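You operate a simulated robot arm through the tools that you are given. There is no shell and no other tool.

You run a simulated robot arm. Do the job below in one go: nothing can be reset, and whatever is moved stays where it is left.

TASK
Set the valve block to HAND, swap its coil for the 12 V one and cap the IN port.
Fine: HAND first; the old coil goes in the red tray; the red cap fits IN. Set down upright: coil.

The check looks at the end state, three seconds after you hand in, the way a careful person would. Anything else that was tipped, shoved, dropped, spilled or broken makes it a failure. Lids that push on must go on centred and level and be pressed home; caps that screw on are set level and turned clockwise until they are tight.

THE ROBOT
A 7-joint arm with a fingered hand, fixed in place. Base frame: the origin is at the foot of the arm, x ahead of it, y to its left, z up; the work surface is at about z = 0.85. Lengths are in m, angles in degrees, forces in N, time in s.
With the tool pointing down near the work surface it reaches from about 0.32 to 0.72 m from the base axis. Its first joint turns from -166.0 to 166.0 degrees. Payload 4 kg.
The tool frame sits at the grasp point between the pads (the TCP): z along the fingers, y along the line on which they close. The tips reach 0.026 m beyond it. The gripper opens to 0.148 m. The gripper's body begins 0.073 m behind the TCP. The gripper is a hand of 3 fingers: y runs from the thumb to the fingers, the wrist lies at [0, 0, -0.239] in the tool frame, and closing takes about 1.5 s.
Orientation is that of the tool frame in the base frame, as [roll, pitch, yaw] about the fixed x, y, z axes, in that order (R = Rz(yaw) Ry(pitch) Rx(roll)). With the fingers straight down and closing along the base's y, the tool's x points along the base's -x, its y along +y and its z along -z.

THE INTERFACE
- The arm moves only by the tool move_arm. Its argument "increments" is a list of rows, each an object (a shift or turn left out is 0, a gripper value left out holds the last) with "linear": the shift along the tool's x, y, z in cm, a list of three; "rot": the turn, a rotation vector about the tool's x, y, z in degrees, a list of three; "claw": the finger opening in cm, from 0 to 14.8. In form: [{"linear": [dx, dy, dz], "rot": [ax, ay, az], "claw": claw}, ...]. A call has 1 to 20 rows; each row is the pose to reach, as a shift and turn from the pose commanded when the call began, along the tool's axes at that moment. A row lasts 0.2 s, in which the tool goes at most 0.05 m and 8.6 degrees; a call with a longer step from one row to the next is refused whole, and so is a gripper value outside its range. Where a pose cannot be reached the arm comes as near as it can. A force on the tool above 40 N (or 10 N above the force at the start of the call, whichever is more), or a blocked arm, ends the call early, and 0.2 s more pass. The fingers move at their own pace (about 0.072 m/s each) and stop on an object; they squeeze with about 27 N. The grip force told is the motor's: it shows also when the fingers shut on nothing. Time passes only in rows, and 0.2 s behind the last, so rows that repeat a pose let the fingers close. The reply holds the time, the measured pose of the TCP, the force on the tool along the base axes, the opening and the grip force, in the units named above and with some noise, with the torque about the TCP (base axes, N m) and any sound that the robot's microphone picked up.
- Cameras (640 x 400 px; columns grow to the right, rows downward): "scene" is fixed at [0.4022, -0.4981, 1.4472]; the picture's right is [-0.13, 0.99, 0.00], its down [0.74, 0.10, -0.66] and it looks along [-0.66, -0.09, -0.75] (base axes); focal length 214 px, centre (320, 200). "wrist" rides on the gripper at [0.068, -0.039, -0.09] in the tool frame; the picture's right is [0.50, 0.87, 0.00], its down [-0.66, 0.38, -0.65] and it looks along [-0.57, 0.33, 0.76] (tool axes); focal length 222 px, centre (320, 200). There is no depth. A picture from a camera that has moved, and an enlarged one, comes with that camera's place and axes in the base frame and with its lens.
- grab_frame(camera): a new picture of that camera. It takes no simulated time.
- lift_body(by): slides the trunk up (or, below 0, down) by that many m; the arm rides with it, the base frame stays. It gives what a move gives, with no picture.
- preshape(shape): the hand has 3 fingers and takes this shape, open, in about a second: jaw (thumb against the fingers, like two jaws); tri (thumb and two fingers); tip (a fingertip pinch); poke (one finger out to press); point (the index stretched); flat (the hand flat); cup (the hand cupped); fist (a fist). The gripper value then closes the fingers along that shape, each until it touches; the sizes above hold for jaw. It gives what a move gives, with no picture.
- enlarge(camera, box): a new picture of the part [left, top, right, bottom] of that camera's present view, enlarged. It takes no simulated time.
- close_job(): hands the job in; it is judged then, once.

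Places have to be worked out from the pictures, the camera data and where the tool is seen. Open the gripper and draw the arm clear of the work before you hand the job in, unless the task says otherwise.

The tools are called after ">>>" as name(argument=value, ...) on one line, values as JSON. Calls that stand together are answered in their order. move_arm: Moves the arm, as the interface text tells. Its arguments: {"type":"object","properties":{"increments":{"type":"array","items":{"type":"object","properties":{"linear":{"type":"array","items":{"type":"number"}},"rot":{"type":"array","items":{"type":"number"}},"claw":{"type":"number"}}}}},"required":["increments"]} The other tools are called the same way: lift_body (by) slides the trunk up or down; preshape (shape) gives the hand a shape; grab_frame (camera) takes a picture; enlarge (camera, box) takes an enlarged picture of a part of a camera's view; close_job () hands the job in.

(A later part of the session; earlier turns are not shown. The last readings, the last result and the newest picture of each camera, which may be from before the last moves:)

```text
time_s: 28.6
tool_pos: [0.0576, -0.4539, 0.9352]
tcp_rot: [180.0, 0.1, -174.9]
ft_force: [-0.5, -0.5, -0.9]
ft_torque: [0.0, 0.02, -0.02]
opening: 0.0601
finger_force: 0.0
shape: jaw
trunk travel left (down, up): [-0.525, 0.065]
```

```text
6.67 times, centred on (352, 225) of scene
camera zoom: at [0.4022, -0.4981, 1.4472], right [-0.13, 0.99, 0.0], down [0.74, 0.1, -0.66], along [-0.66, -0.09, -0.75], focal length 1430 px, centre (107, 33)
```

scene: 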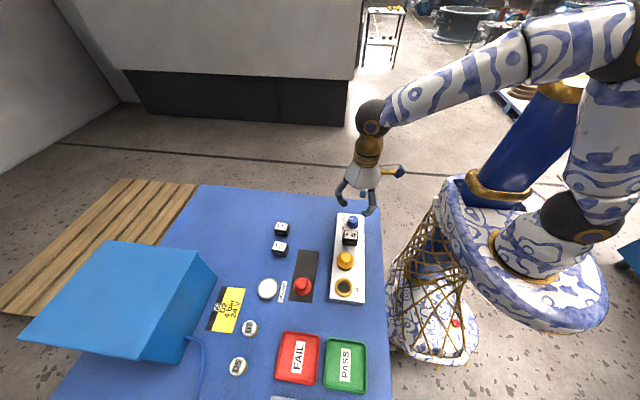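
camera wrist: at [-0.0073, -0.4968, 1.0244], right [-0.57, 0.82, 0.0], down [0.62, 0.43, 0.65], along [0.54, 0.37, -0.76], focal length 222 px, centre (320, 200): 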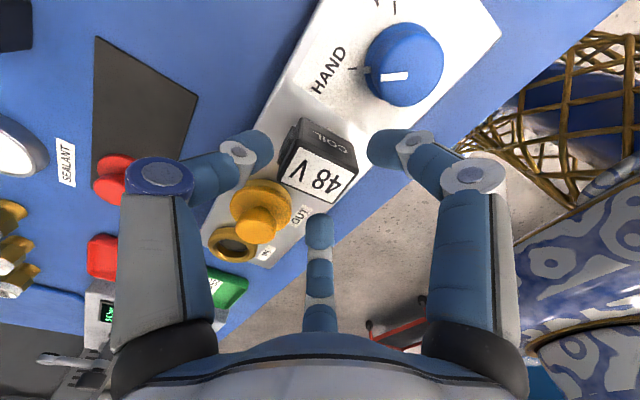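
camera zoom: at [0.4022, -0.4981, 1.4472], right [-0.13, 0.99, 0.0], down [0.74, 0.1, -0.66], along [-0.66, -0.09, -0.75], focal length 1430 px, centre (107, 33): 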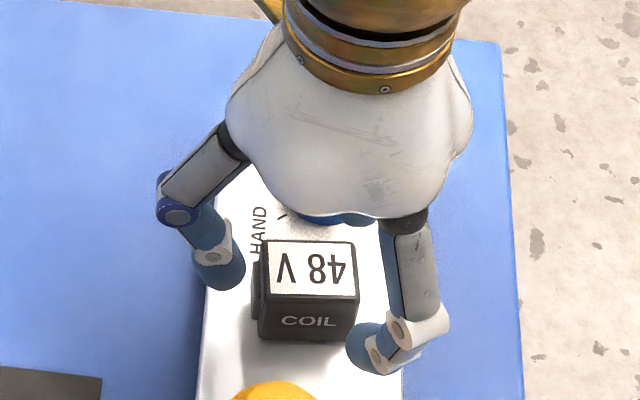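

The coil is centred between the thumb and fingers, clear of the OUT cap and the knob. I'll descend 2.6 cm and close.

>>> move_arm(increments=[{"linear": [0, 0, 1]}, {"linear": [0, 0, 2]}, {"linear": [0, 0, 2.6]}, {"linear": [0, 0, 2.6]}])

>>> move_arm(increments=[{"claw": 3.5}, {"claw": 2}, {"claw": 1.5}, {"claw": 1.5}, {"claw": 1.5}, {"claw": 1.5}, {"claw": 1.5}])

>>> grab_frame(camera="wrist")

>>> enlarge(camera="scene", box=[304, 195, 400, 255])

```text
time_s: 29.6
tool_pos: [0.0567, -0.4526, 0.9092]
tcp_rot: [-180.0, -0.1, -175.0]
ft_force: [0.3, 0.1, -0.4]
ft_torque: [0.0, 0.04, 0.01]
opening: 0.0602
finger_force: 0.1
shape: jaw
trunk travel left (down, up): [-0.525, 0.065]
```

```text
time_s: 31.2
tool_pos: [0.0582, -0.4541, 0.9092]
tcp_rot: [180.0, -0.1, -175.1]
ft_force: [0.0, -2.6, -0.6]
ft_torque: [-0.08, -0.06, -0.06]
opening: 0.0324
finger_force: 27.0
shape: jaw
trunk travel left (down, up): [-0.525, 0.065]
```

```text
taken
camera wrist: at [-0.0073, -0.4971, 0.9988], right [-0.57, 0.82, 0.0], down [0.62, 0.43, 0.65], along [0.54, 0.37, -0.76], focal length 222 px, centre (320, 200)
```

wrist: 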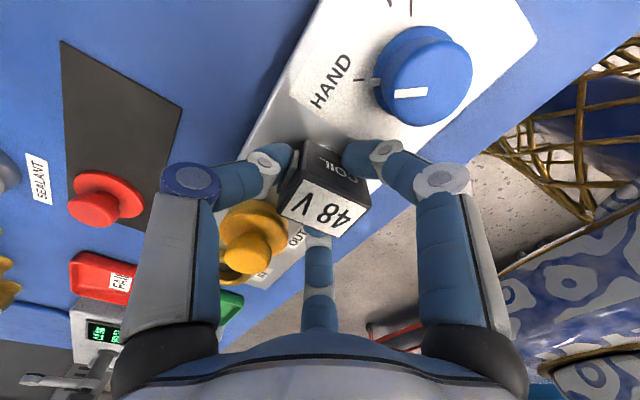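

```text
6.67 times, centred on (352, 225) of scene
camera zoom: at [0.4022, -0.4981, 1.4472], right [-0.13, 0.99, 0.0], down [0.74, 0.1, -0.66], along [-0.66, -0.09, -0.75], focal length 1430 px, centre (107, 33)
```

zoom: 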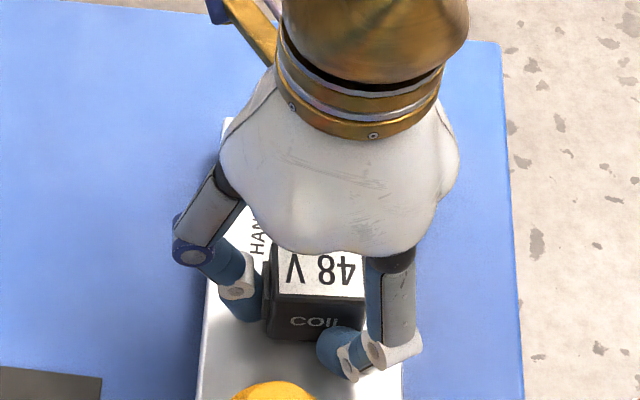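

The coil is held at 3.2 cm with 27 N. I'll lift slowly and watch the force.

>>> move_arm(increments=[{"linear": [0, 0, -0.5]}, {"linear": [0, 0, -1]}, {"linear": [0, 0, -1.5]}, {"linear": [0, 0, -2.2]}, {"linear": [0, 0, -3]}, {"linear": [0, 0, -3]}])

>>> grab_frame(camera="wrist")

>>> enlarge(camera="scene", box=[304, 195, 400, 255])

```text
time_s: 32.6
tool_pos: [0.0572, -0.4538, 0.9389]
tcp_rot: [-180.0, 0.0, -175.0]
ft_force: [-1.0, 0.5, -1.7]
ft_torque: [-0.01, -0.04, -0.01]
opening: 0.0323
finger_force: 28.2
shape: jaw
trunk travel left (down, up): [-0.525, 0.065]
```

```text
taken
camera wrist: at [-0.0071, -0.4979, 1.0279], right [-0.57, 0.82, 0.0], down [0.62, 0.43, 0.65], along [0.54, 0.37, -0.76], focal length 222 px, centre (320, 200)
```

wrist: 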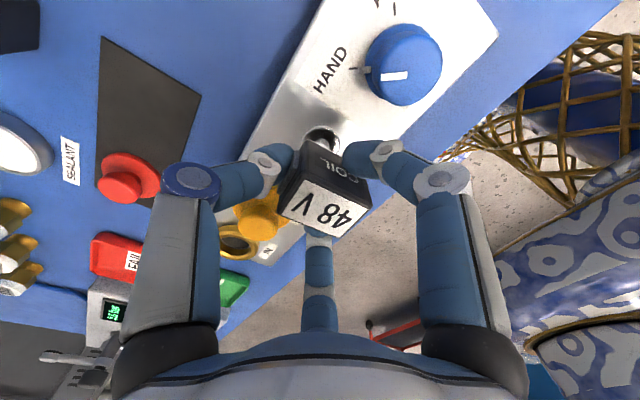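

```text
6.67 times, centred on (352, 225) of scene
camera zoom: at [0.4022, -0.4981, 1.4472], right [-0.13, 0.99, 0.0], down [0.74, 0.1, -0.66], along [-0.66, -0.09, -0.75], focal length 1430 px, centre (107, 33)
```

zoom: 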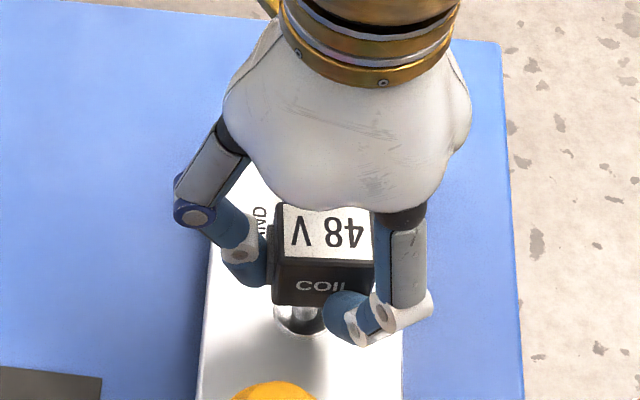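

The coil comes off a silver stem freely. I'll raise it well clear and look at the stem.

>>> move_arm(increments=[{"linear": [0, 0, -3]}, {"linear": [0, 0, -6]}, {"linear": [0, 0, -9]}, {"linear": [0, 0, -12]}, {"linear": [0, 0, -12]}])

>>> grab_frame(camera="wrist")

>>> enlarge(camera="wrist", box=[240, 40, 400, 140])

>>> enlarge(camera="scene", box=[304, 195, 400, 255])

>>> grab_frame(camera="scene")

```text
time_s: 33.8
tool_pos: [0.057, -0.4521, 1.0603]
tcp_rot: [179.9, 0.0, -175.1]
ft_force: [0.1, 0.0, -0.5]
ft_torque: [0.0, 0.01, 0.03]
opening: 0.0319
finger_force: 26.7
shape: jaw
trunk travel left (down, up): [-0.525, 0.065]
```

```text
taken
camera wrist: at [-0.0074, -0.4958, 1.1498], right [-0.57, 0.82, 0.0], down [0.62, 0.43, 0.65], along [0.54, 0.37, -0.76], focal length 222 px, centre (320, 200)
```

wrist: 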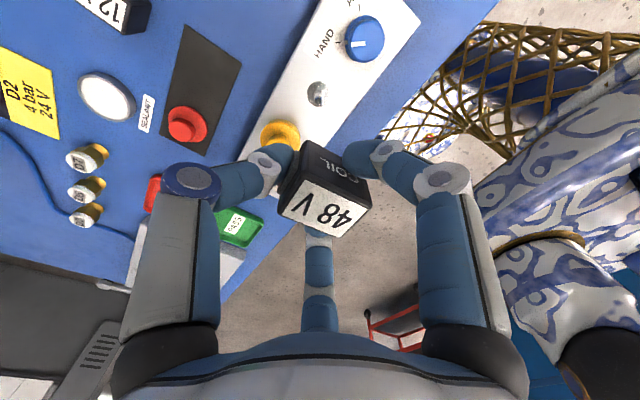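

```text
4.00 times, centred on (320, 90) of wrist
camera zoom: at [-0.0074, -0.4958, 1.1498], right [-0.57, 0.82, 0.0], down [0.62, 0.43, 0.65], along [0.54, 0.37, -0.76], focal length 888 px, centre (320, 640)
```

zoom: 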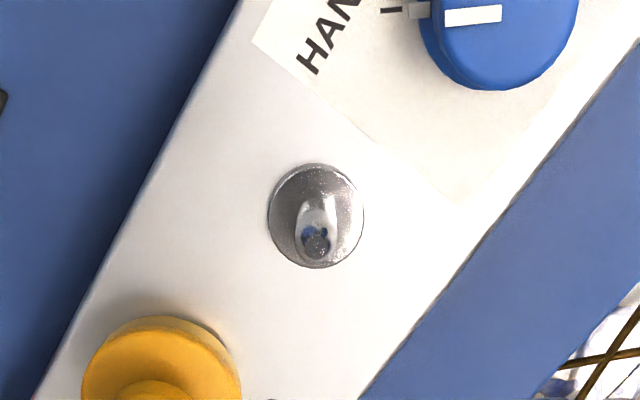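

```text
6.67 times, centred on (352, 225) of scene
camera zoom: at [0.4022, -0.4981, 1.4472], right [-0.13, 0.99, 0.0], down [0.74, 0.1, -0.66], along [-0.66, -0.09, -0.75], focal length 1430 px, centre (107, 33)
```

zoom: 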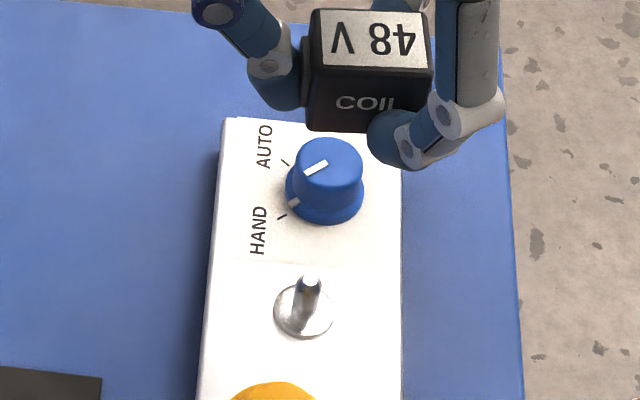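

```text
taken
```

scene: 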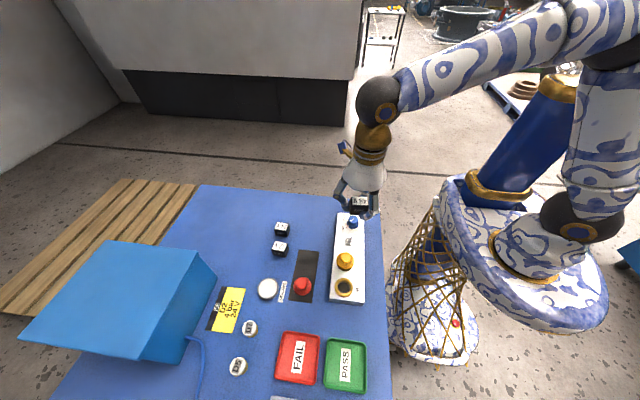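

The stem axis is at about (0.056, -0.4525), with its flange at z≈0.872 and tip at z≈0.899. The red FAIL tray spans x 0.311–0.398 and y -0.597 to -0.508, centre near (0.355, -0.5526). I'll carry the coil over to it at this height.

>>> move_arm(increments=[{"linear": [-3.6, -1.57, 0]}, {"linear": [-7.2, -3.14, 0]}, {"linear": [-10.8, -4.7, 0]}, {"linear": [-14.4, -6.27, 0]}, {"linear": [-18, -7.84, 0]}, {"linear": [-21.6, -9.4, 0]}, {"linear": [-25.2, -10.98, 0]}, {"linear": [-28.8, -12.55, 0]}, {"linear": [-28.8, -12.55, 0]}, {"linear": [-28.8, -12.55, 0]}])

>>> grab_frame(camera="wrist")

>>> grab_frame(camera="scene")

```text
time_s: 36.0
tool_pos: [0.3541, -0.5527, 1.0589]
tcp_rot: [-180.0, 0.0, -175.0]
ft_force: [0.8, 0.7, -1.2]
ft_torque: [-0.02, -0.04, 0.02]
opening: 0.0317
finger_force: 27.2
shape: jaw
trunk travel left (down, up): [-0.525, 0.065]
```

```text
taken
camera wrist: at [0.2893, -0.5957, 1.1488], right [-0.57, 0.82, 0.0], down [0.62, 0.43, 0.65], along [0.54, 0.38, -0.76], focal length 222 px, centre (320, 200)
```

wrist: 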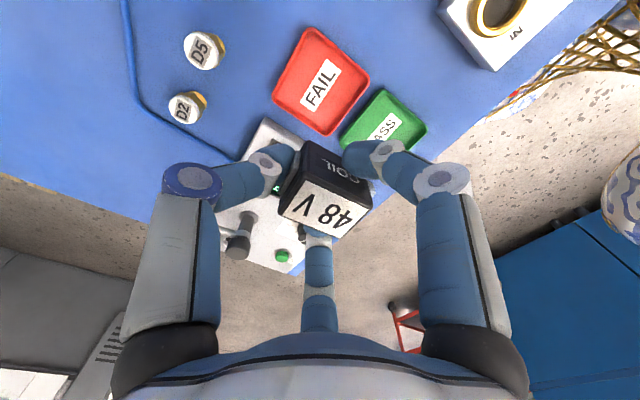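

```text
taken
```

scene: 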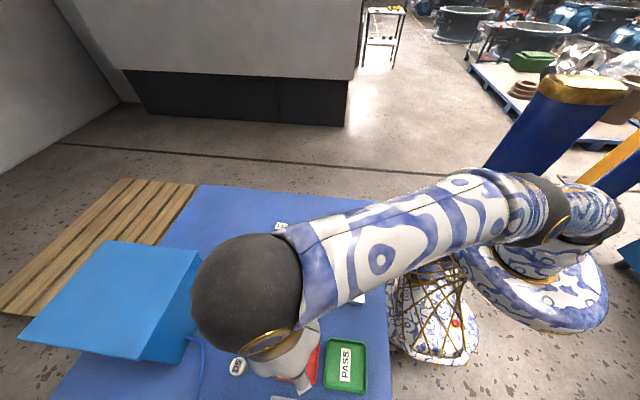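

The tray is right below and the coil is centred in the grip. I'll descend to just above the tray floor and then feel for contact in small steps.

>>> move_arm(increments=[{"linear": [0.3, 0, 4]}, {"linear": [0.3, 0, 8]}, {"linear": [0.3, 0, 12]}, {"linear": [0.3, 0, 15.2]}, {"linear": [0.3, 0, 15.8]}, {"linear": [0.3, 0, 15.8]}])

>>> grab_frame(camera="wrist")

>>> enlarge(camera="wrist", box=[220, 60, 420, 260])

```text
time_s: 37.4
tool_pos: [0.3506, -0.5529, 0.8997]
tcp_rot: [180.0, 0.0, -175.0]
ft_force: [-0.8, -0.1, -1.6]
ft_torque: [-0.02, 0.0, -0.01]
opening: 0.0316
finger_force: 26.8
shape: jaw
trunk travel left (down, up): [-0.525, 0.065]
```

```text
taken
camera wrist: at [0.2861, -0.5973, 0.9891], right [-0.57, 0.82, 0.0], down [0.62, 0.43, 0.65], along [0.54, 0.38, -0.76], focal length 222 px, centre (320, 200)
```

wrist: 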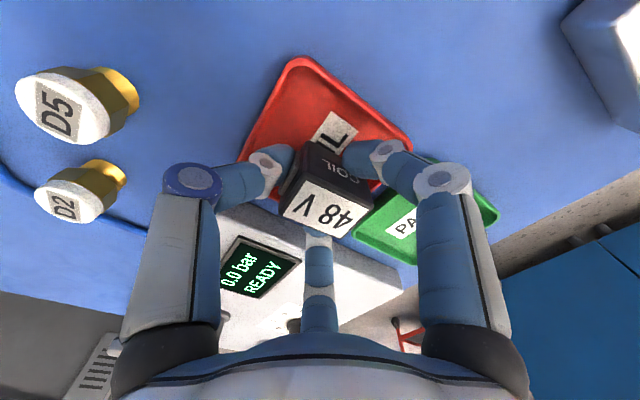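

```text
2.00 times, centred on (320, 160) of wrist
camera zoom: at [0.2861, -0.5973, 0.9891], right [-0.57, 0.82, 0.0], down [0.62, 0.43, 0.65], along [0.54, 0.38, -0.76], focal length 444 px, centre (320, 280)
```

zoom: 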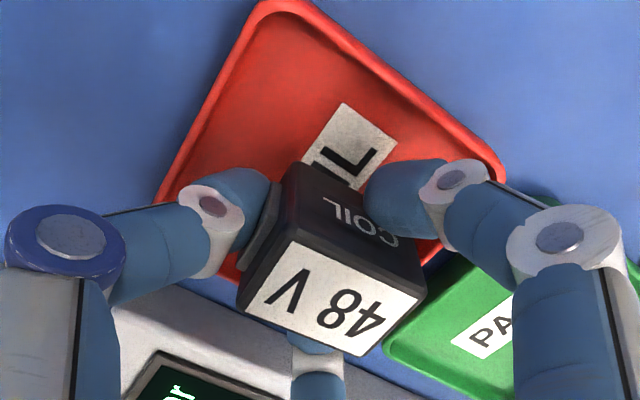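

The corner positions from the wrist camera agree, so the coil is over the middle of the tray. I'll lower it gently.

>>> move_arm(increments=[{"linear": [0, 0, 0.3]}, {"linear": [0, 0, 0.6]}, {"linear": [0, 0, 0.8]}, {"linear": [0, 0, 0.8]}])

```text
time_s: 38.4
tool_pos: [0.3505, -0.5528, 0.8941]
tcp_rot: [179.9, 0.0, -175.0]
ft_force: [-0.7, 0.1, -1.3]
ft_torque: [-0.03, -0.01, -0.03]
opening: 0.0314
finger_force: 27.2
shape: jaw
trunk travel left (down, up): [-0.525, 0.065]
```

No contact yet at 0.894, so I'll keep lowering in small steps.

>>> move_arm(increments=[{"linear": [0, 0, 0.2]}, {"linear": [0, 0, 0.4]}, {"linear": [0, 0, 0.4]}])

>>> move_arm(increments=[{"linear": [0, 0, 0.2]}, {"linear": [0, 0, 0.3]}, {"linear": [0, 0, 0.3]}])

```text
time_s: 39.2
tool_pos: [0.3511, -0.5532, 0.8887]
tcp_rot: [-180.0, -0.1, -175.0]
ft_force: [0.8, -0.1, -1.3]
ft_torque: [0.0, -0.02, 0.03]
opening: 0.0316
finger_force: 27.1
shape: jaw
trunk travel left (down, up): [-0.525, 0.065]
```

```text
time_s: 40.0
tool_pos: [0.3511, -0.5528, 0.8863]
tcp_rot: [179.9, -0.1, -175.0]
ft_force: [-0.1, -0.2, -1.6]
ft_torque: [-0.01, 0.03, -0.02]
opening: 0.0315
finger_force: 26.6
shape: jaw
trunk travel left (down, up): [-0.525, 0.065]
```

Still only about -1.5 N, which is the coil's weight. I'll continue down.

>>> move_arm(increments=[{"linear": [0, 0, 0.15]}, {"linear": [0, 0, 0.3]}, {"linear": [0, 0, 0.3]}])

>>> move_arm(increments=[{"linear": [0, 0, 0.15]}, {"linear": [0, 0, 0.3]}, {"linear": [0, 0, 0.3]}])

>>> grab_frame(camera="wrist")

```text
time_s: 40.8
tool_pos: [0.3515, -0.5544, 0.8832]
tcp_rot: [-180.0, 0.0, -175.0]
ft_force: [-0.4, -0.6, -1.4]
ft_torque: [-0.04, -0.02, -0.01]
opening: 0.0315
finger_force: 27.2
shape: jaw
trunk travel left (down, up): [-0.525, 0.065]
```

```text
time_s: 41.6
tool_pos: [0.3523, -0.5538, 0.8812]
tcp_rot: [-179.9, 0.0, -175.0]
ft_force: [-1.3, -0.3, 6.9]
ft_torque: [-0.02, 0.04, -0.01]
opening: 0.032
finger_force: 27.0
shape: jaw
trunk travel left (down, up): [-0.525, 0.065]
```

```text
taken
camera wrist: at [0.2873, -0.5967, 0.9706], right [-0.57, 0.82, 0.0], down [0.62, 0.43, 0.65], along [0.54, 0.37, -0.76], focal length 222 px, centre (320, 200)
```

wrist: 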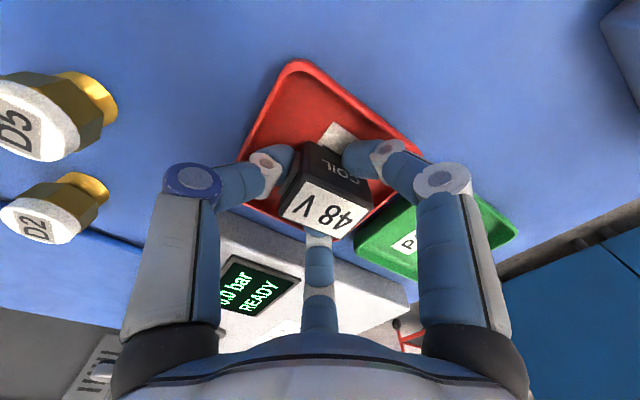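

Contact at TCP z 0.881 with about 7 N, so the coil is on the tray floor, or within a millimetre or two of it. I'll open a little to release it and then look.

>>> move_arm(increments=[{"linear": [0, 0, -0.1], "claw": 3.6}, {"linear": [0, 0, -0.1], "claw": 4.2}, {"linear": [0, 0, -0.1], "claw": 4.6}, {"linear": [0, 0, -0.1], "claw": 4.6}])

>>> enlarge(camera="wrist", box=[220, 60, 420, 260])

```text
time_s: 42.6
tool_pos: [0.3522, -0.5537, 0.882]
tcp_rot: [-179.9, 0.0, -175.0]
ft_force: [0.0, 0.1, 0.1]
ft_torque: [0.0, 0.03, 0.01]
opening: 0.0457
finger_force: 0.0
shape: jaw
trunk travel left (down, up): [-0.525, 0.065]
```

```text
2.00 times, centred on (320, 160) of wrist
camera zoom: at [0.2877, -0.5964, 0.9705], right [-0.57, 0.82, 0.0], down [0.62, 0.43, 0.65], along [0.54, 0.38, -0.76], focal length 444 px, centre (320, 280)
```

zoom: 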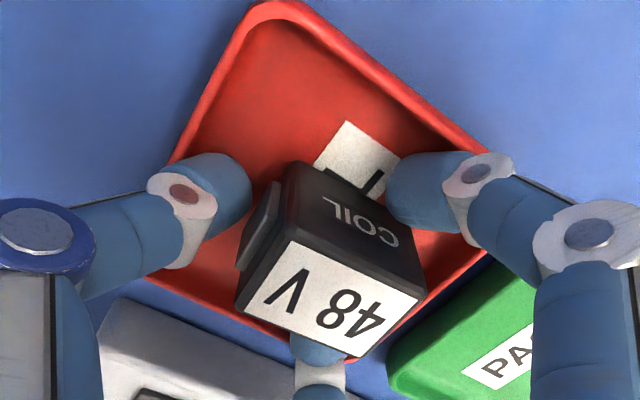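

The coil stands upright in the red tray and the fingers are free of it. I'll rise straight up.

>>> move_arm(increments=[{"linear": [0, 0, -1]}, {"linear": [0, 0, -3]}, {"linear": [0, 0, -7]}, {"linear": [0, 0, -12]}, {"linear": [0, 0, -16]}, {"linear": [0, 0, -16]}])

>>> grab_frame(camera="wrist")

```text
time_s: 44.0
tool_pos: [0.3543, -0.5544, 1.0413]
tcp_rot: [-180.0, 0.1, -175.0]
ft_force: [1.2, 0.3, 0.0]
ft_torque: [0.02, 0.03, 0.02]
opening: 0.0458
finger_force: 0.0
shape: jaw
trunk travel left (down, up): [-0.525, 0.065]
```

```text
taken
camera wrist: at [0.289, -0.5973, 1.1302], right [-0.57, 0.82, 0.0], down [0.62, 0.43, 0.65], along [0.54, 0.38, -0.76], focal length 222 px, centre (320, 200)
```

wrist: 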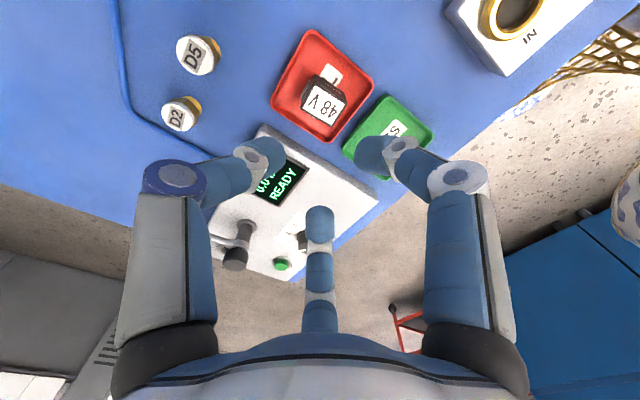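

The 48 V coil stands upright in the red tray. Next is the 12 V coil, near (0.104, -0.657) and turned about -4°, so I'll travel above it at a safe height.

>>> move_arm(increments=[{"linear": [3.7, -1.15, 0], "rot": [0, 0, 1.3]}, {"linear": [7.4, -2.3, 0], "rot": [0, 0, 2.6]}, {"linear": [11.1, -3.44, 0], "rot": [0, 0, 3.9]}, {"linear": [14.8, -4.6, 0], "rot": [0, 0, 5.2]}, {"linear": [18.5, -5.74, 0], "rot": [0, 0, 6.5]}, {"linear": [22.2, -6.9, 0], "rot": [0, 0, 7.8]}, {"linear": [25.87, -8.03, 0], "rot": [0, 0, 9], "claw": 7}, {"linear": [25.87, -8.03, 0], "rot": [0, 0, 9]}, {"linear": [25.87, -8.03, 0], "rot": [0, 0, 9]}])

>>> grab_frame(camera="wrist")

>>> enlarge(camera="wrist", box=[240, 50, 400, 150])

>>> grab_frame(camera="scene")

```text
time_s: 46.0
tool_pos: [0.0981, -0.635, 1.0411]
tcp_rot: [-179.9, 0.1, 175.9]
ft_force: [0.9, 0.5, 0.4]
ft_torque: [0.02, 0.0, 0.01]
opening: 0.0696
finger_force: 0.1
shape: jaw
out of reach, approached as far as the arm can: row 6, 7, 8, 9
trunk travel left (down, up): [-0.525, 0.065]
```

```text
taken
camera wrist: at [0.0281, -0.6677, 1.1309], right [-0.44, 0.9, 0.0], down [0.68, 0.33, 0.65], along [0.59, 0.29, -0.76], focal length 222 px, centre (320, 200)
```

wrist: 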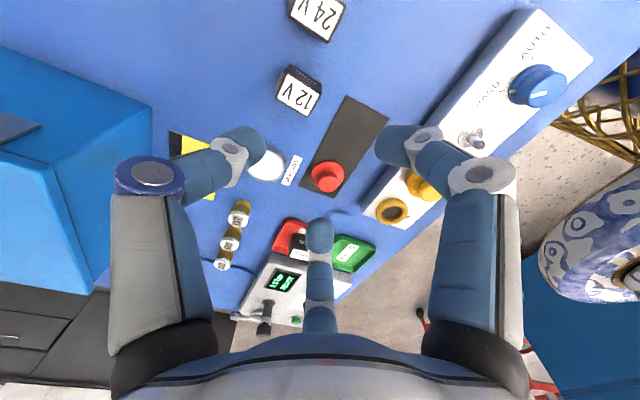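

```text
4.00 times, centred on (320, 100) of wrist
camera zoom: at [0.0281, -0.6677, 1.1309], right [-0.44, 0.9, 0.0], down [0.68, 0.33, 0.65], along [0.59, 0.29, -0.76], focal length 888 px, centre (320, 600)
```

zoom: 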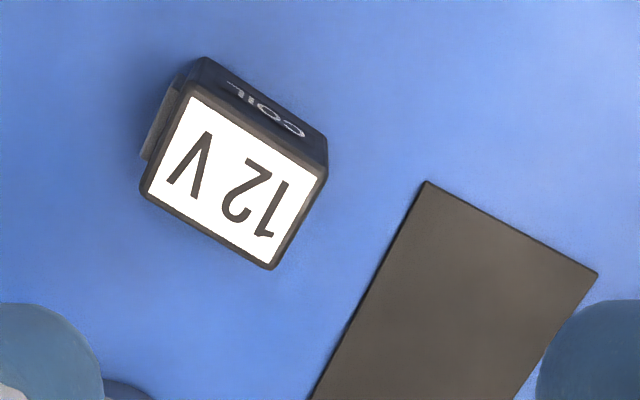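

```text
taken
```

scene: 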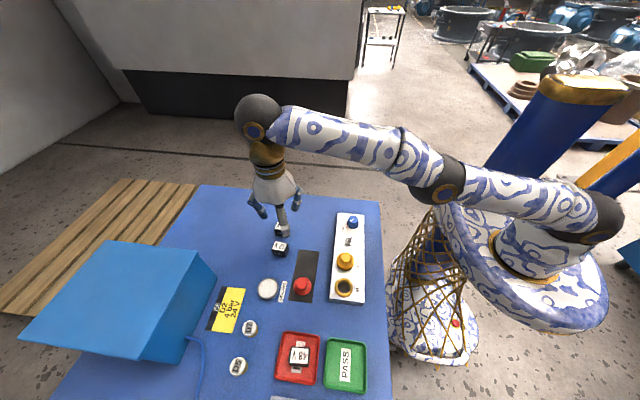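

The 12 V coil, which also has its lug on the -y side, is centred near (0.1025, -0.658) with its top at z≈0.878. This height is just out of reach, so I'll descend first, where the reach is longer.

>>> move_arm(increments=[{"linear": [0, 0, 3]}, {"linear": [0, 0, 6]}, {"linear": [0, 0, 8.5]}, {"linear": [0, 0, 8.5]}, {"linear": [0, 0, 8.5]}])

>>> grab_frame(camera="wrist")

```text
time_s: 47.2
tool_pos: [0.0999, -0.6516, 0.9588]
tcp_rot: [179.9, 0.1, 176.1]
ft_force: [0.3, 0.1, -0.5]
ft_torque: [-0.02, -0.03, 0.01]
opening: 0.0697
finger_force: 0.0
shape: jaw
out of reach, approached as far as the arm can: row 1, 2, 3, 4, 5
trunk travel left (down, up): [-0.525, 0.065]
```

```text
taken
camera wrist: at [0.0293, -0.6841, 1.0482], right [-0.44, 0.9, 0.0], down [0.68, 0.33, 0.65], along [0.59, 0.29, -0.76], focal length 222 px, centre (320, 200)
```

wrist: 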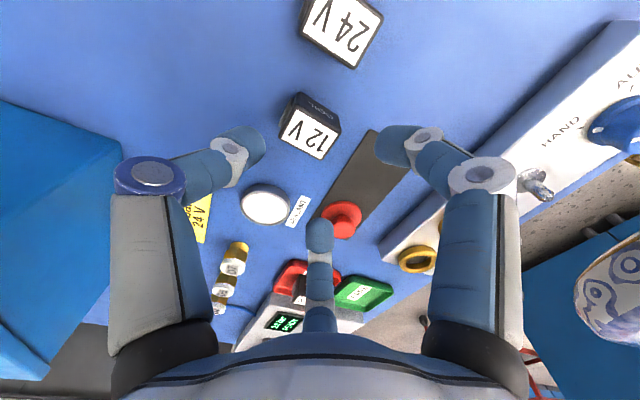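

The target is nearly reachable at this height; it should come fully into reach lower down. I'll go 3.5 cm further and check alignment.

>>> move_arm(increments=[{"linear": [0.1, -0.1, 1.5]}, {"linear": [0.1, -0.1, 3]}, {"linear": [0.1, -0.1, 3.5], "claw": 6}, {"linear": [0.1, -0.1, 3.5]}, {"linear": [0.1, -0.1, 3.5]}])

>>> enlarge(camera="wrist", box=[220, 60, 420, 260])

>>> enlarge(camera="scene", box=[232, 200, 328, 260])

```text
time_s: 48.4
tool_pos: [0.0982, -0.6553, 0.9238]
tcp_rot: [179.8, 0.0, 175.9]
ft_force: [-0.3, -0.1, 0.0]
ft_torque: [0.02, 0.04, -0.04]
opening: 0.0603
finger_force: 0.2
shape: jaw
out of reach, approached as far as the arm can: row 2, 3, 4, 5
trunk travel left (down, up): [-0.525, 0.065]
```

```text
2.00 times, centred on (320, 160) of wrist
camera zoom: at [0.028, -0.6888, 1.0137], right [-0.44, 0.9, 0.0], down [0.68, 0.33, 0.65], along [0.59, 0.29, -0.76], focal length 444 px, centre (320, 280)
```

zoom: 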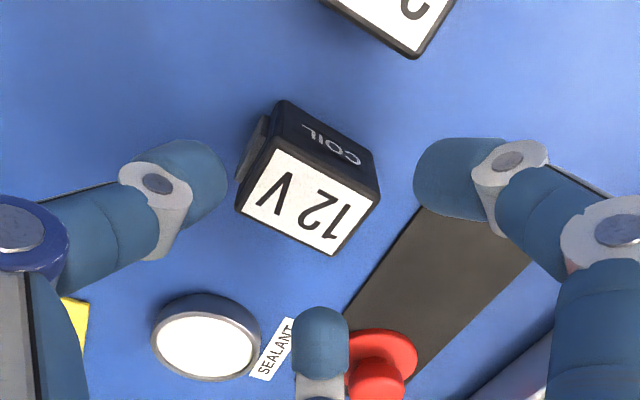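

```text
6.67 times, centred on (280, 230) of scene
camera zoom: at [0.4022, -0.4981, 1.4472], right [-0.13, 0.99, 0.0], down [0.74, 0.1, -0.66], along [-0.66, -0.09, -0.75], focal length 1430 px, centre (587, 0)
```

zoom: 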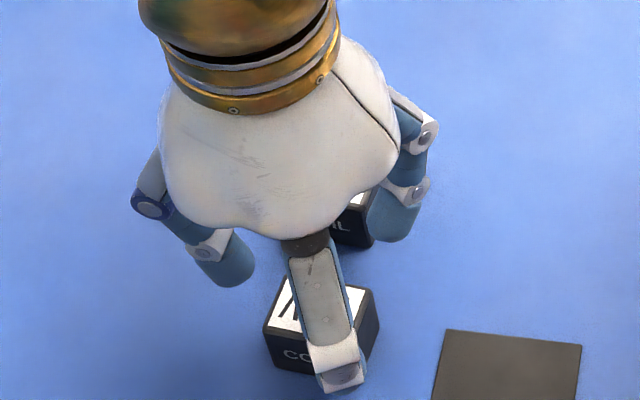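

The arm is almost fully stretched here, with maximum radius near 0.665 m at this tool height, so the last centimetres of descent should just reach the coil. I'll open a little wider and go down to a TCP height of 0.883.

>>> move_arm(increments=[{"linear": [0, 0, 0], "claw": 7.2}, {"linear": [0, 0, 1]}, {"linear": [0, 0, 2]}, {"linear": [0, 0.1, 3]}, {"linear": [0, 0.1, 4.1]}, {"linear": [0, 0.1, 4.1]}])

>>> enlarge(camera="wrist", box=[220, 60, 420, 260])

>>> enlarge(camera="scene", box=[232, 200, 328, 260])

```text
time_s: 49.8
tool_pos: [0.099, -0.659, 0.8827]
tcp_rot: [179.8, 0.1, 176.1]
ft_force: [0.0, -0.9, -0.3]
ft_torque: [-0.03, 0.01, 0.0]
opening: 0.0713
finger_force: 0.1
shape: jaw
out of reach, approached as far as the arm can: row 4, 5, 6
trunk travel left (down, up): [-0.525, 0.065]
```

```text
2.00 times, centred on (320, 160) of wrist
camera zoom: at [0.0289, -0.692, 0.9722], right [-0.44, 0.9, 0.0], down [0.68, 0.33, 0.65], along [0.59, 0.29, -0.76], focal length 444 px, centre (320, 280)
```

zoom: 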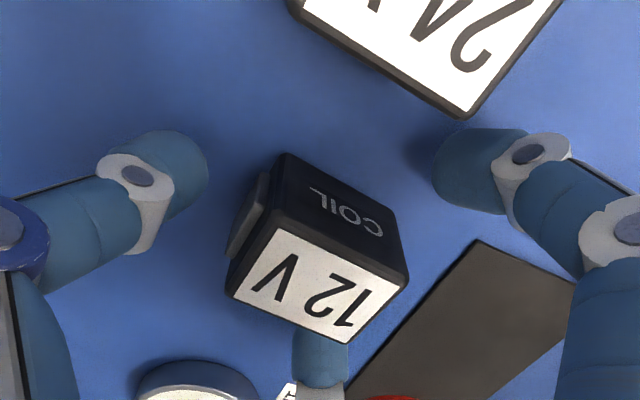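

```text
6.67 times, centred on (280, 230) of scene
camera zoom: at [0.4022, -0.4981, 1.4472], right [-0.13, 0.99, 0.0], down [0.74, 0.1, -0.66], along [-0.66, -0.09, -0.75], focal length 1430 px, centre (587, 0)
```

zoom: 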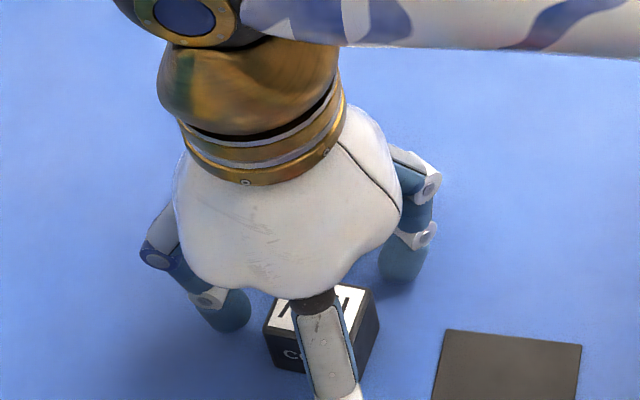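

The wrist view puts the coil centre about 6 mm in +x and 2 mm in +y from the TCP. I'll shift to centre on it before closing.

>>> move_arm(increments=[{"linear": [-0.3, 0.12, 0]}, {"linear": [-0.6, 0.24, 0]}, {"linear": [-0.6, 0.24, 0], "claw": 6}])

>>> enlarge(camera="wrist", box=[220, 60, 420, 260])

```text
time_s: 50.6
tool_pos: [0.1073, -0.6583, 0.8826]
tcp_rot: [179.9, -0.1, 176.0]
ft_force: [-0.9, -0.8, -0.5]
ft_torque: [0.0, -0.02, -0.02]
opening: 0.0604
finger_force: 0.1
shape: jaw
trunk travel left (down, up): [-0.525, 0.065]
```

```text
2.00 times, centred on (320, 160) of wrist
camera zoom: at [0.0358, -0.6918, 0.9723], right [-0.44, 0.9, 0.0], down [0.68, 0.33, 0.65], along [0.59, 0.29, -0.76], focal length 444 px, centre (320, 280)
```

zoom: 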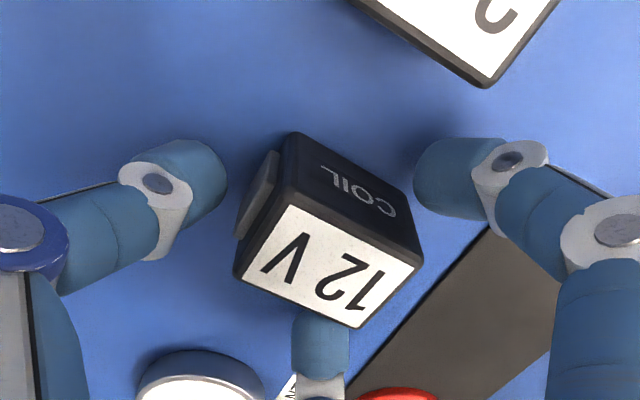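

The coil is now centred under the tool, so I'll close on it.

>>> move_arm(increments=[{"claw": 4}, {"claw": 2}, {"claw": 1.5}, {"claw": 1.5}, {"claw": 1.5}, {"claw": 1.5}, {"claw": 1.5}])

>>> enlarge(camera="wrist", box=[220, 60, 420, 260])

>>> enlarge(camera="scene", box=[232, 200, 328, 260])

```text
time_s: 52.2
tool_pos: [0.1061, -0.6591, 0.8824]
tcp_rot: [179.9, 0.1, 176.0]
ft_force: [-0.2, -0.2, -0.1]
ft_torque: [0.04, 0.04, 0.0]
opening: 0.0337
finger_force: 27.3
shape: jaw
trunk travel left (down, up): [-0.525, 0.065]
```

```text
2.00 times, centred on (320, 160) of wrist
camera zoom: at [0.0357, -0.6919, 0.9723], right [-0.44, 0.9, 0.0], down [0.68, 0.33, 0.65], along [0.59, 0.29, -0.76], focal length 444 px, centre (320, 280)
```

zoom: 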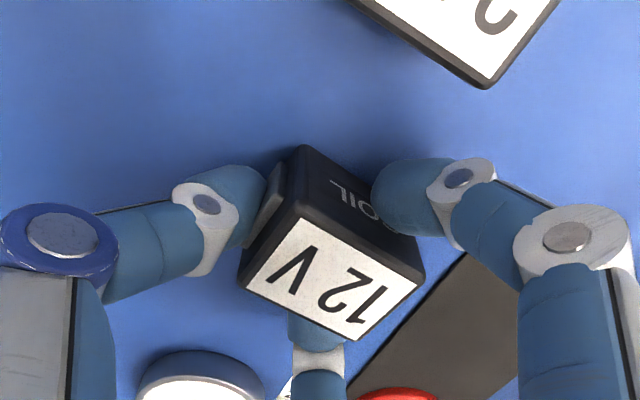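

```text
6.67 times, centred on (280, 230) of scene
camera zoom: at [0.4022, -0.4981, 1.4472], right [-0.13, 0.99, 0.0], down [0.74, 0.1, -0.66], along [-0.66, -0.09, -0.75], focal length 1430 px, centre (587, 0)
```

zoom: 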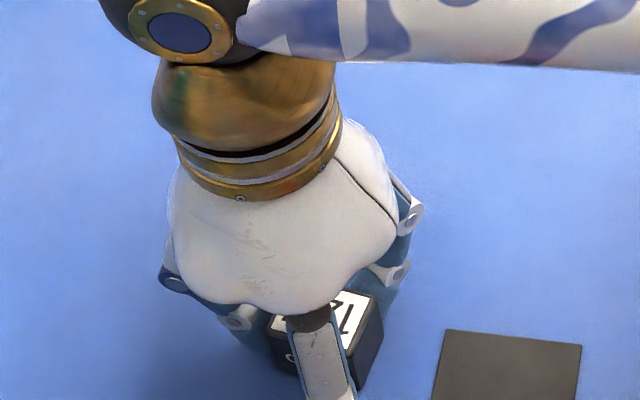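

The 12 V coil is held at 3.4 cm and 27 N, with its centre about 5 mm towards the fingers from the TCP and turned about -5° in the hand. I'll lift it, drawing inward, and carry it over the stem.

>>> move_arm(increments=[{"linear": [0.03, 0.2, -1.2]}, {"linear": [0.08, 1.2, -3.5], "rot": [0, 0, -1]}, {"linear": [0.51, 2.97, -6.5], "rot": [0, 0, -2]}, {"linear": [1.22, 5.93, -10], "rot": [0, 0, -3]}, {"linear": [2.13, 8.87, -13], "rot": [0, 0, -4]}, {"linear": [3.27, 12.3, -15.5], "rot": [0, 0, -5.5]}, {"linear": [4.51, 15.72, -15.8], "rot": [0, 0, -7]}, {"linear": [5.82, 18.64, -15.8], "rot": [0, 0, -8.5]}, {"linear": [6.57, 19.75, -15.8], "rot": [0, 0, -8.5]}, {"linear": [6.57, 19.75, -15.8], "rot": [0, 0, -8.5]}])

>>> grab_frame(camera="wrist")

>>> enlarge(camera="wrist", box=[220, 60, 420, 260])

>>> grab_frame(camera="scene")

```text
time_s: 54.4
tool_pos: [0.1381, -0.6178, 1.0698]
tcp_rot: [179.8, 0.0, -179.1]
ft_force: [0.2, -0.3, -1.4]
ft_torque: [0.01, 0.01, 0.01]
opening: 0.0331
finger_force: 26.7
shape: jaw
out of reach, approached as far as the arm can: row 1, 2, 3, 4, 5, 6, 7, 8, 9, 10
trunk travel left (down, up): [-0.525, 0.065]
```

```text
taken
camera wrist: at [0.0706, -0.6579, 1.1592], right [-0.51, 0.86, 0.0], down [0.65, 0.39, 0.65], along [0.56, 0.34, -0.76], focal length 222 px, centre (320, 200)
```

wrist: 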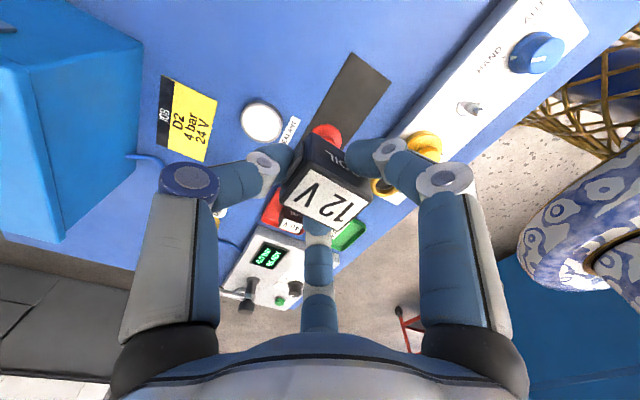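

```text
2.00 times, centred on (320, 160) of wrist
camera zoom: at [0.0706, -0.6579, 1.1592], right [-0.51, 0.86, 0.0], down [0.65, 0.39, 0.65], along [0.56, 0.34, -0.76], focal length 444 px, centre (320, 280)
```

zoom: 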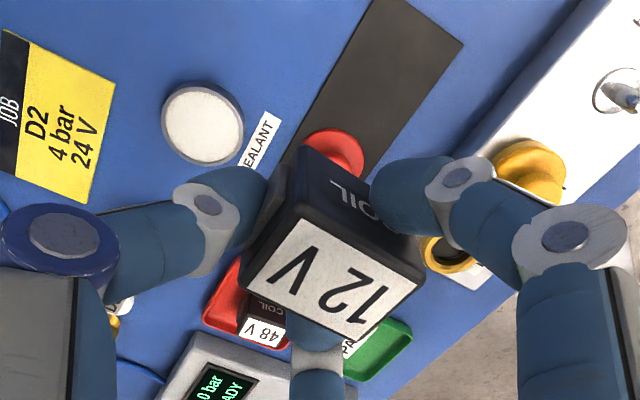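

```text
taken
```

scene: 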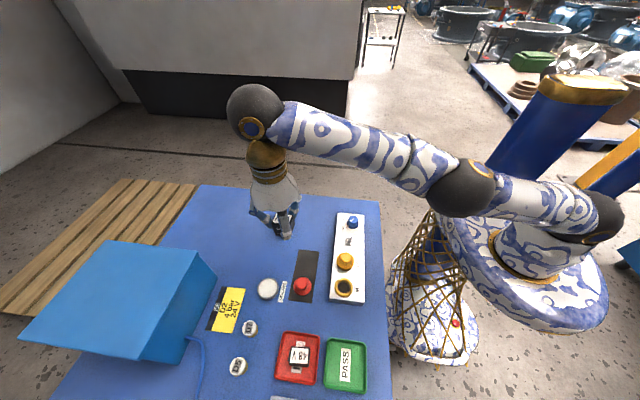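

The stretched arm lagged behind the commanded path, but it is safely in the air and holding the coil. I'll hold the command a moment to see where it settles.

>>> move_arm(increments=[{"linear": [0, 0, 0]}])

```text
time_s: 54.8
tool_pos: [0.1383, -0.6189, 1.0696]
tcp_rot: [179.8, 0.0, -179.2]
ft_force: [-0.3, 0.5, -1.9]
ft_torque: [-0.01, 0.01, 0.02]
opening: 0.0333
finger_force: 27.2
shape: jaw
trunk travel left (down, up): [-0.525, 0.065]
```

The command has settled at the actual pose. Now I'll move inward and down to hover over the stem.

>>> move_arm(increments=[{"linear": [1.2, 2.3, 0]}, {"linear": [2.4, 4.6, 0]}, {"linear": [3.6, 7, 0.5], "rot": [0, 0, -1]}, {"linear": [4.8, 9.4, 1], "rot": [0, 0, -2]}, {"linear": [6, 11.8, 1.5], "rot": [0, 0, -3]}, {"linear": [7.2, 14.2, 2], "rot": [0, 0, -3.7]}, {"linear": [8.16, 16.26, 3], "rot": [0, 0, -3.7]}, {"linear": [8.16, 16.26, 3], "rot": [0, 0, -3.7]}])

>>> grab_frame(camera="wrist")

>>> enlarge(camera="wrist", box=[220, 60, 420, 260])

>>> enlarge(camera="scene", box=[304, 195, 400, 255])

```text
time_s: 56.6
tool_pos: [0.1714, -0.6067, 1.0879]
tcp_rot: [179.6, -0.1, -175.9]
ft_force: [0.6, 0.8, -0.2]
ft_torque: [0.04, -0.04, 0.02]
opening: 0.0332
finger_force: 27.1
shape: jaw
out of reach, approached as far as the arm can: row 1, 2, 3, 4, 5, 6, 7, 8
trunk travel left (down, up): [-0.525, 0.065]
```

```text
taken
camera wrist: at [0.1063, -0.6499, 1.1761], right [-0.56, 0.83, 0.0], down [0.63, 0.42, 0.66], along [0.54, 0.37, -0.76], focal length 222 px, centre (320, 200)
```

wrist: 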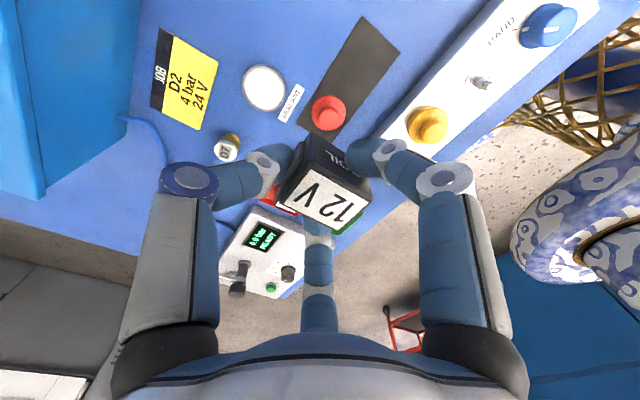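

```text
2.00 times, centred on (320, 160) of wrist
camera zoom: at [0.1063, -0.6499, 1.1761], right [-0.56, 0.83, 0.0], down [0.63, 0.42, 0.66], along [0.54, 0.37, -0.76], focal length 444 px, centre (320, 280)
```

zoom: 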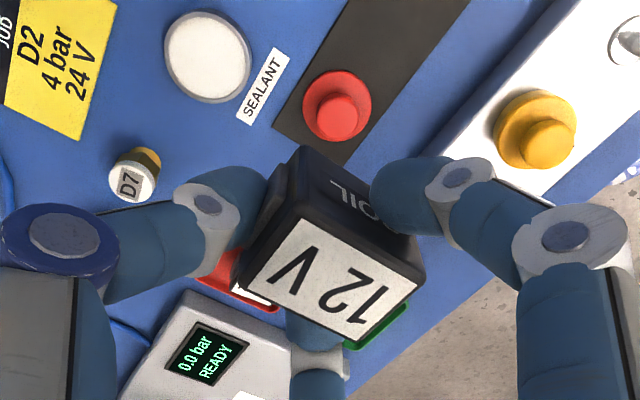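

```text
6.67 times, centred on (352, 225) of scene
camera zoom: at [0.4022, -0.4981, 1.4472], right [-0.13, 0.99, 0.0], down [0.74, 0.1, -0.66], along [-0.66, -0.09, -0.75], focal length 1430 px, centre (107, 33)
```

zoom: 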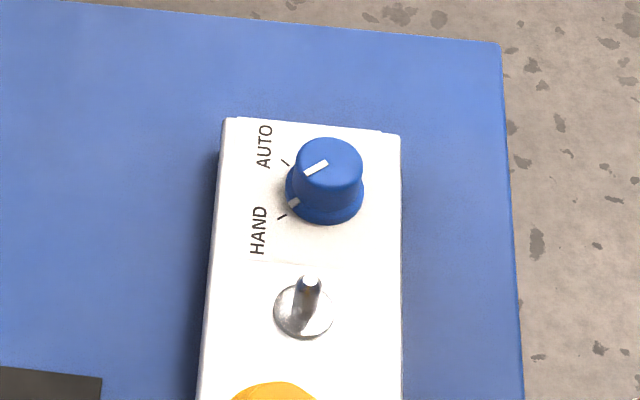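

All rows were flagged out of reach again, and the arm is sliding along its full-stretch boundary, which points to a straight elbow. A straight-down move lies inside the reach sphere and should bend the elbow again; it's clear below.

>>> move_arm(increments=[{"linear": [0, 0, 1]}, {"linear": [0, 0, 2]}, {"linear": [0, 0, 3]}, {"linear": [0, 0, 4]}, {"linear": [0, 0, 4]}])

```text
time_s: 57.8
tool_pos: [0.1773, -0.6192, 1.0503]
tcp_rot: [179.7, 0.0, -175.5]
ft_force: [0.1, -0.8, -1.6]
ft_torque: [0.01, 0.06, -0.01]
opening: 0.0333
finger_force: 26.8
shape: jaw
out of reach, approached as far as the arm can: row 1, 2, 3, 4, 5
trunk travel left (down, up): [-0.525, 0.065]
```

It followed the boundary outward instead of bending. I'll look at how the arm is posed before trying anything else.

>>> grab_frame(camera="scene")

>>> enlarge(camera="scene", box=[380, 60, 640, 340])

>>> grab_frame(camera="wrist")

```text
taken
```

scene: 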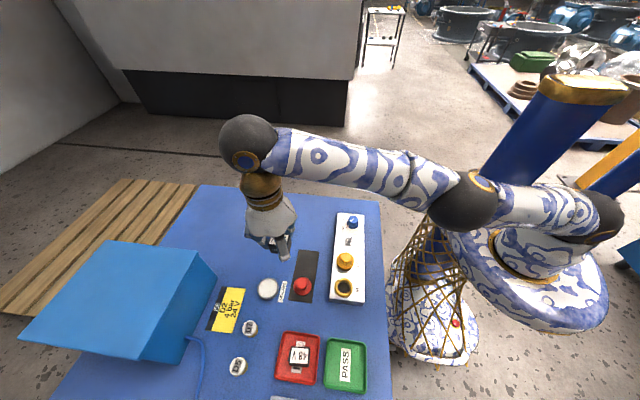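

```text
1.43 times, centred on (510, 200) of scene
camera zoom: at [0.4022, -0.4981, 1.4472], right [-0.13, 0.99, 0.0], down [0.74, 0.1, -0.66], along [-0.66, -0.09, -0.75], focal length 306 px, centre (49, 200)
```

zoom: 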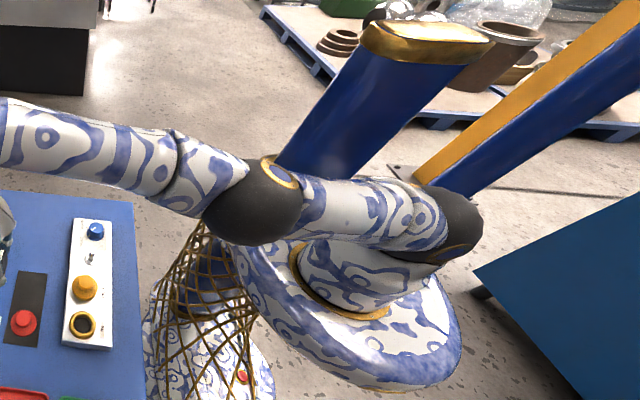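

```text
taken
camera wrist: at [0.1125, -0.6623, 1.1386], right [-0.57, 0.82, 0.0], down [0.62, 0.42, 0.66], along [0.54, 0.37, -0.76], focal length 222 px, centre (320, 200)
```

wrist: 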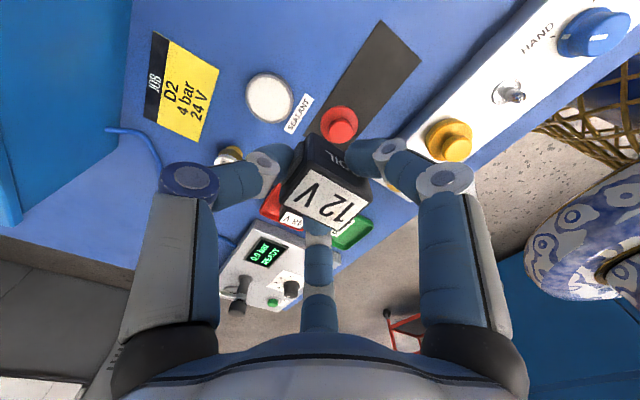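

The arm looks to be in an elbow-low pose with about 15° of bend, apparently stuck against a limit. Reaching outward and down should straighten the elbow and let it fold the right way; the hand stays clear of the blue box, whose near face is at about y=-0.815.

>>> move_arm(increments=[{"linear": [-0.3, -1.2, 1.2]}, {"linear": [-0.6, -2.4, 2.4]}, {"linear": [-0.9, -3.6, 3.6]}, {"linear": [-1.17, -5.5, 5]}, {"linear": [-1.17, -5.5, 5]}])

>>> grab_frame(camera="scene")

```text
time_s: 59.0
tool_pos: [0.1876, -0.6322, 0.9989]
tcp_rot: [179.7, 0.0, -175.4]
ft_force: [-0.3, -0.4, 0.5]
ft_torque: [-0.01, 0.01, -0.04]
opening: 0.0331
finger_force: 27.0
shape: jaw
out of reach, approached as far as the arm can: row 1, 2, 3, 4, 5
trunk travel left (down, up): [-0.525, 0.065]
```

```text
taken
```

scene: 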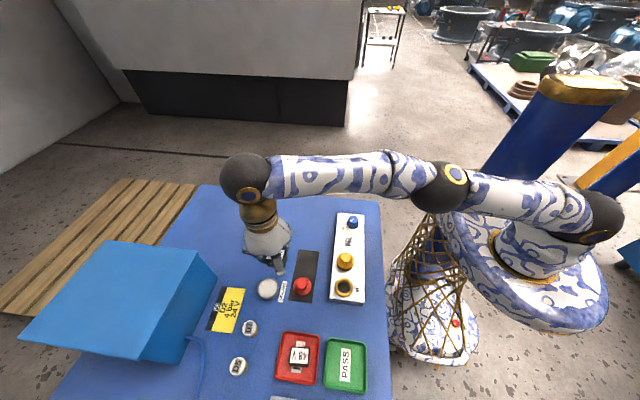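

It is still at full stretch. Earlier, a +x shift here was reached cleanly, so a sideways +x and slightly inward move may bend the elbow. I'll try that in small steps at this safe height.

>>> move_arm(increments=[{"linear": [-2, 0.6, -0.3]}, {"linear": [-4, 1.2, -0.6]}, {"linear": [-6, 2, -1]}, {"linear": [-8, 3, -1.5]}, {"linear": [-8, 3, -1.5]}])

>>> grab_frame(camera="scene")

```text
time_s: 60.2
tool_pos: [0.2681, -0.5931, 1.0127]
tcp_rot: [179.8, 0.1, -175.4]
ft_force: [0.1, 0.0, -1.1]
ft_torque: [-0.01, 0.0, 0.0]
opening: 0.0334
finger_force: 27.0
shape: jaw
trunk travel left (down, up): [-0.525, 0.065]
```

```text
taken
```

scene: 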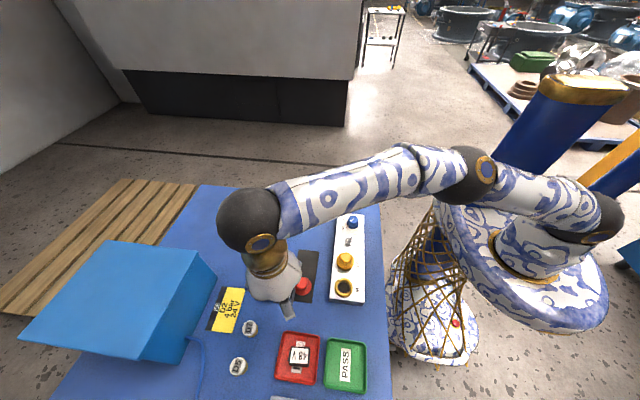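

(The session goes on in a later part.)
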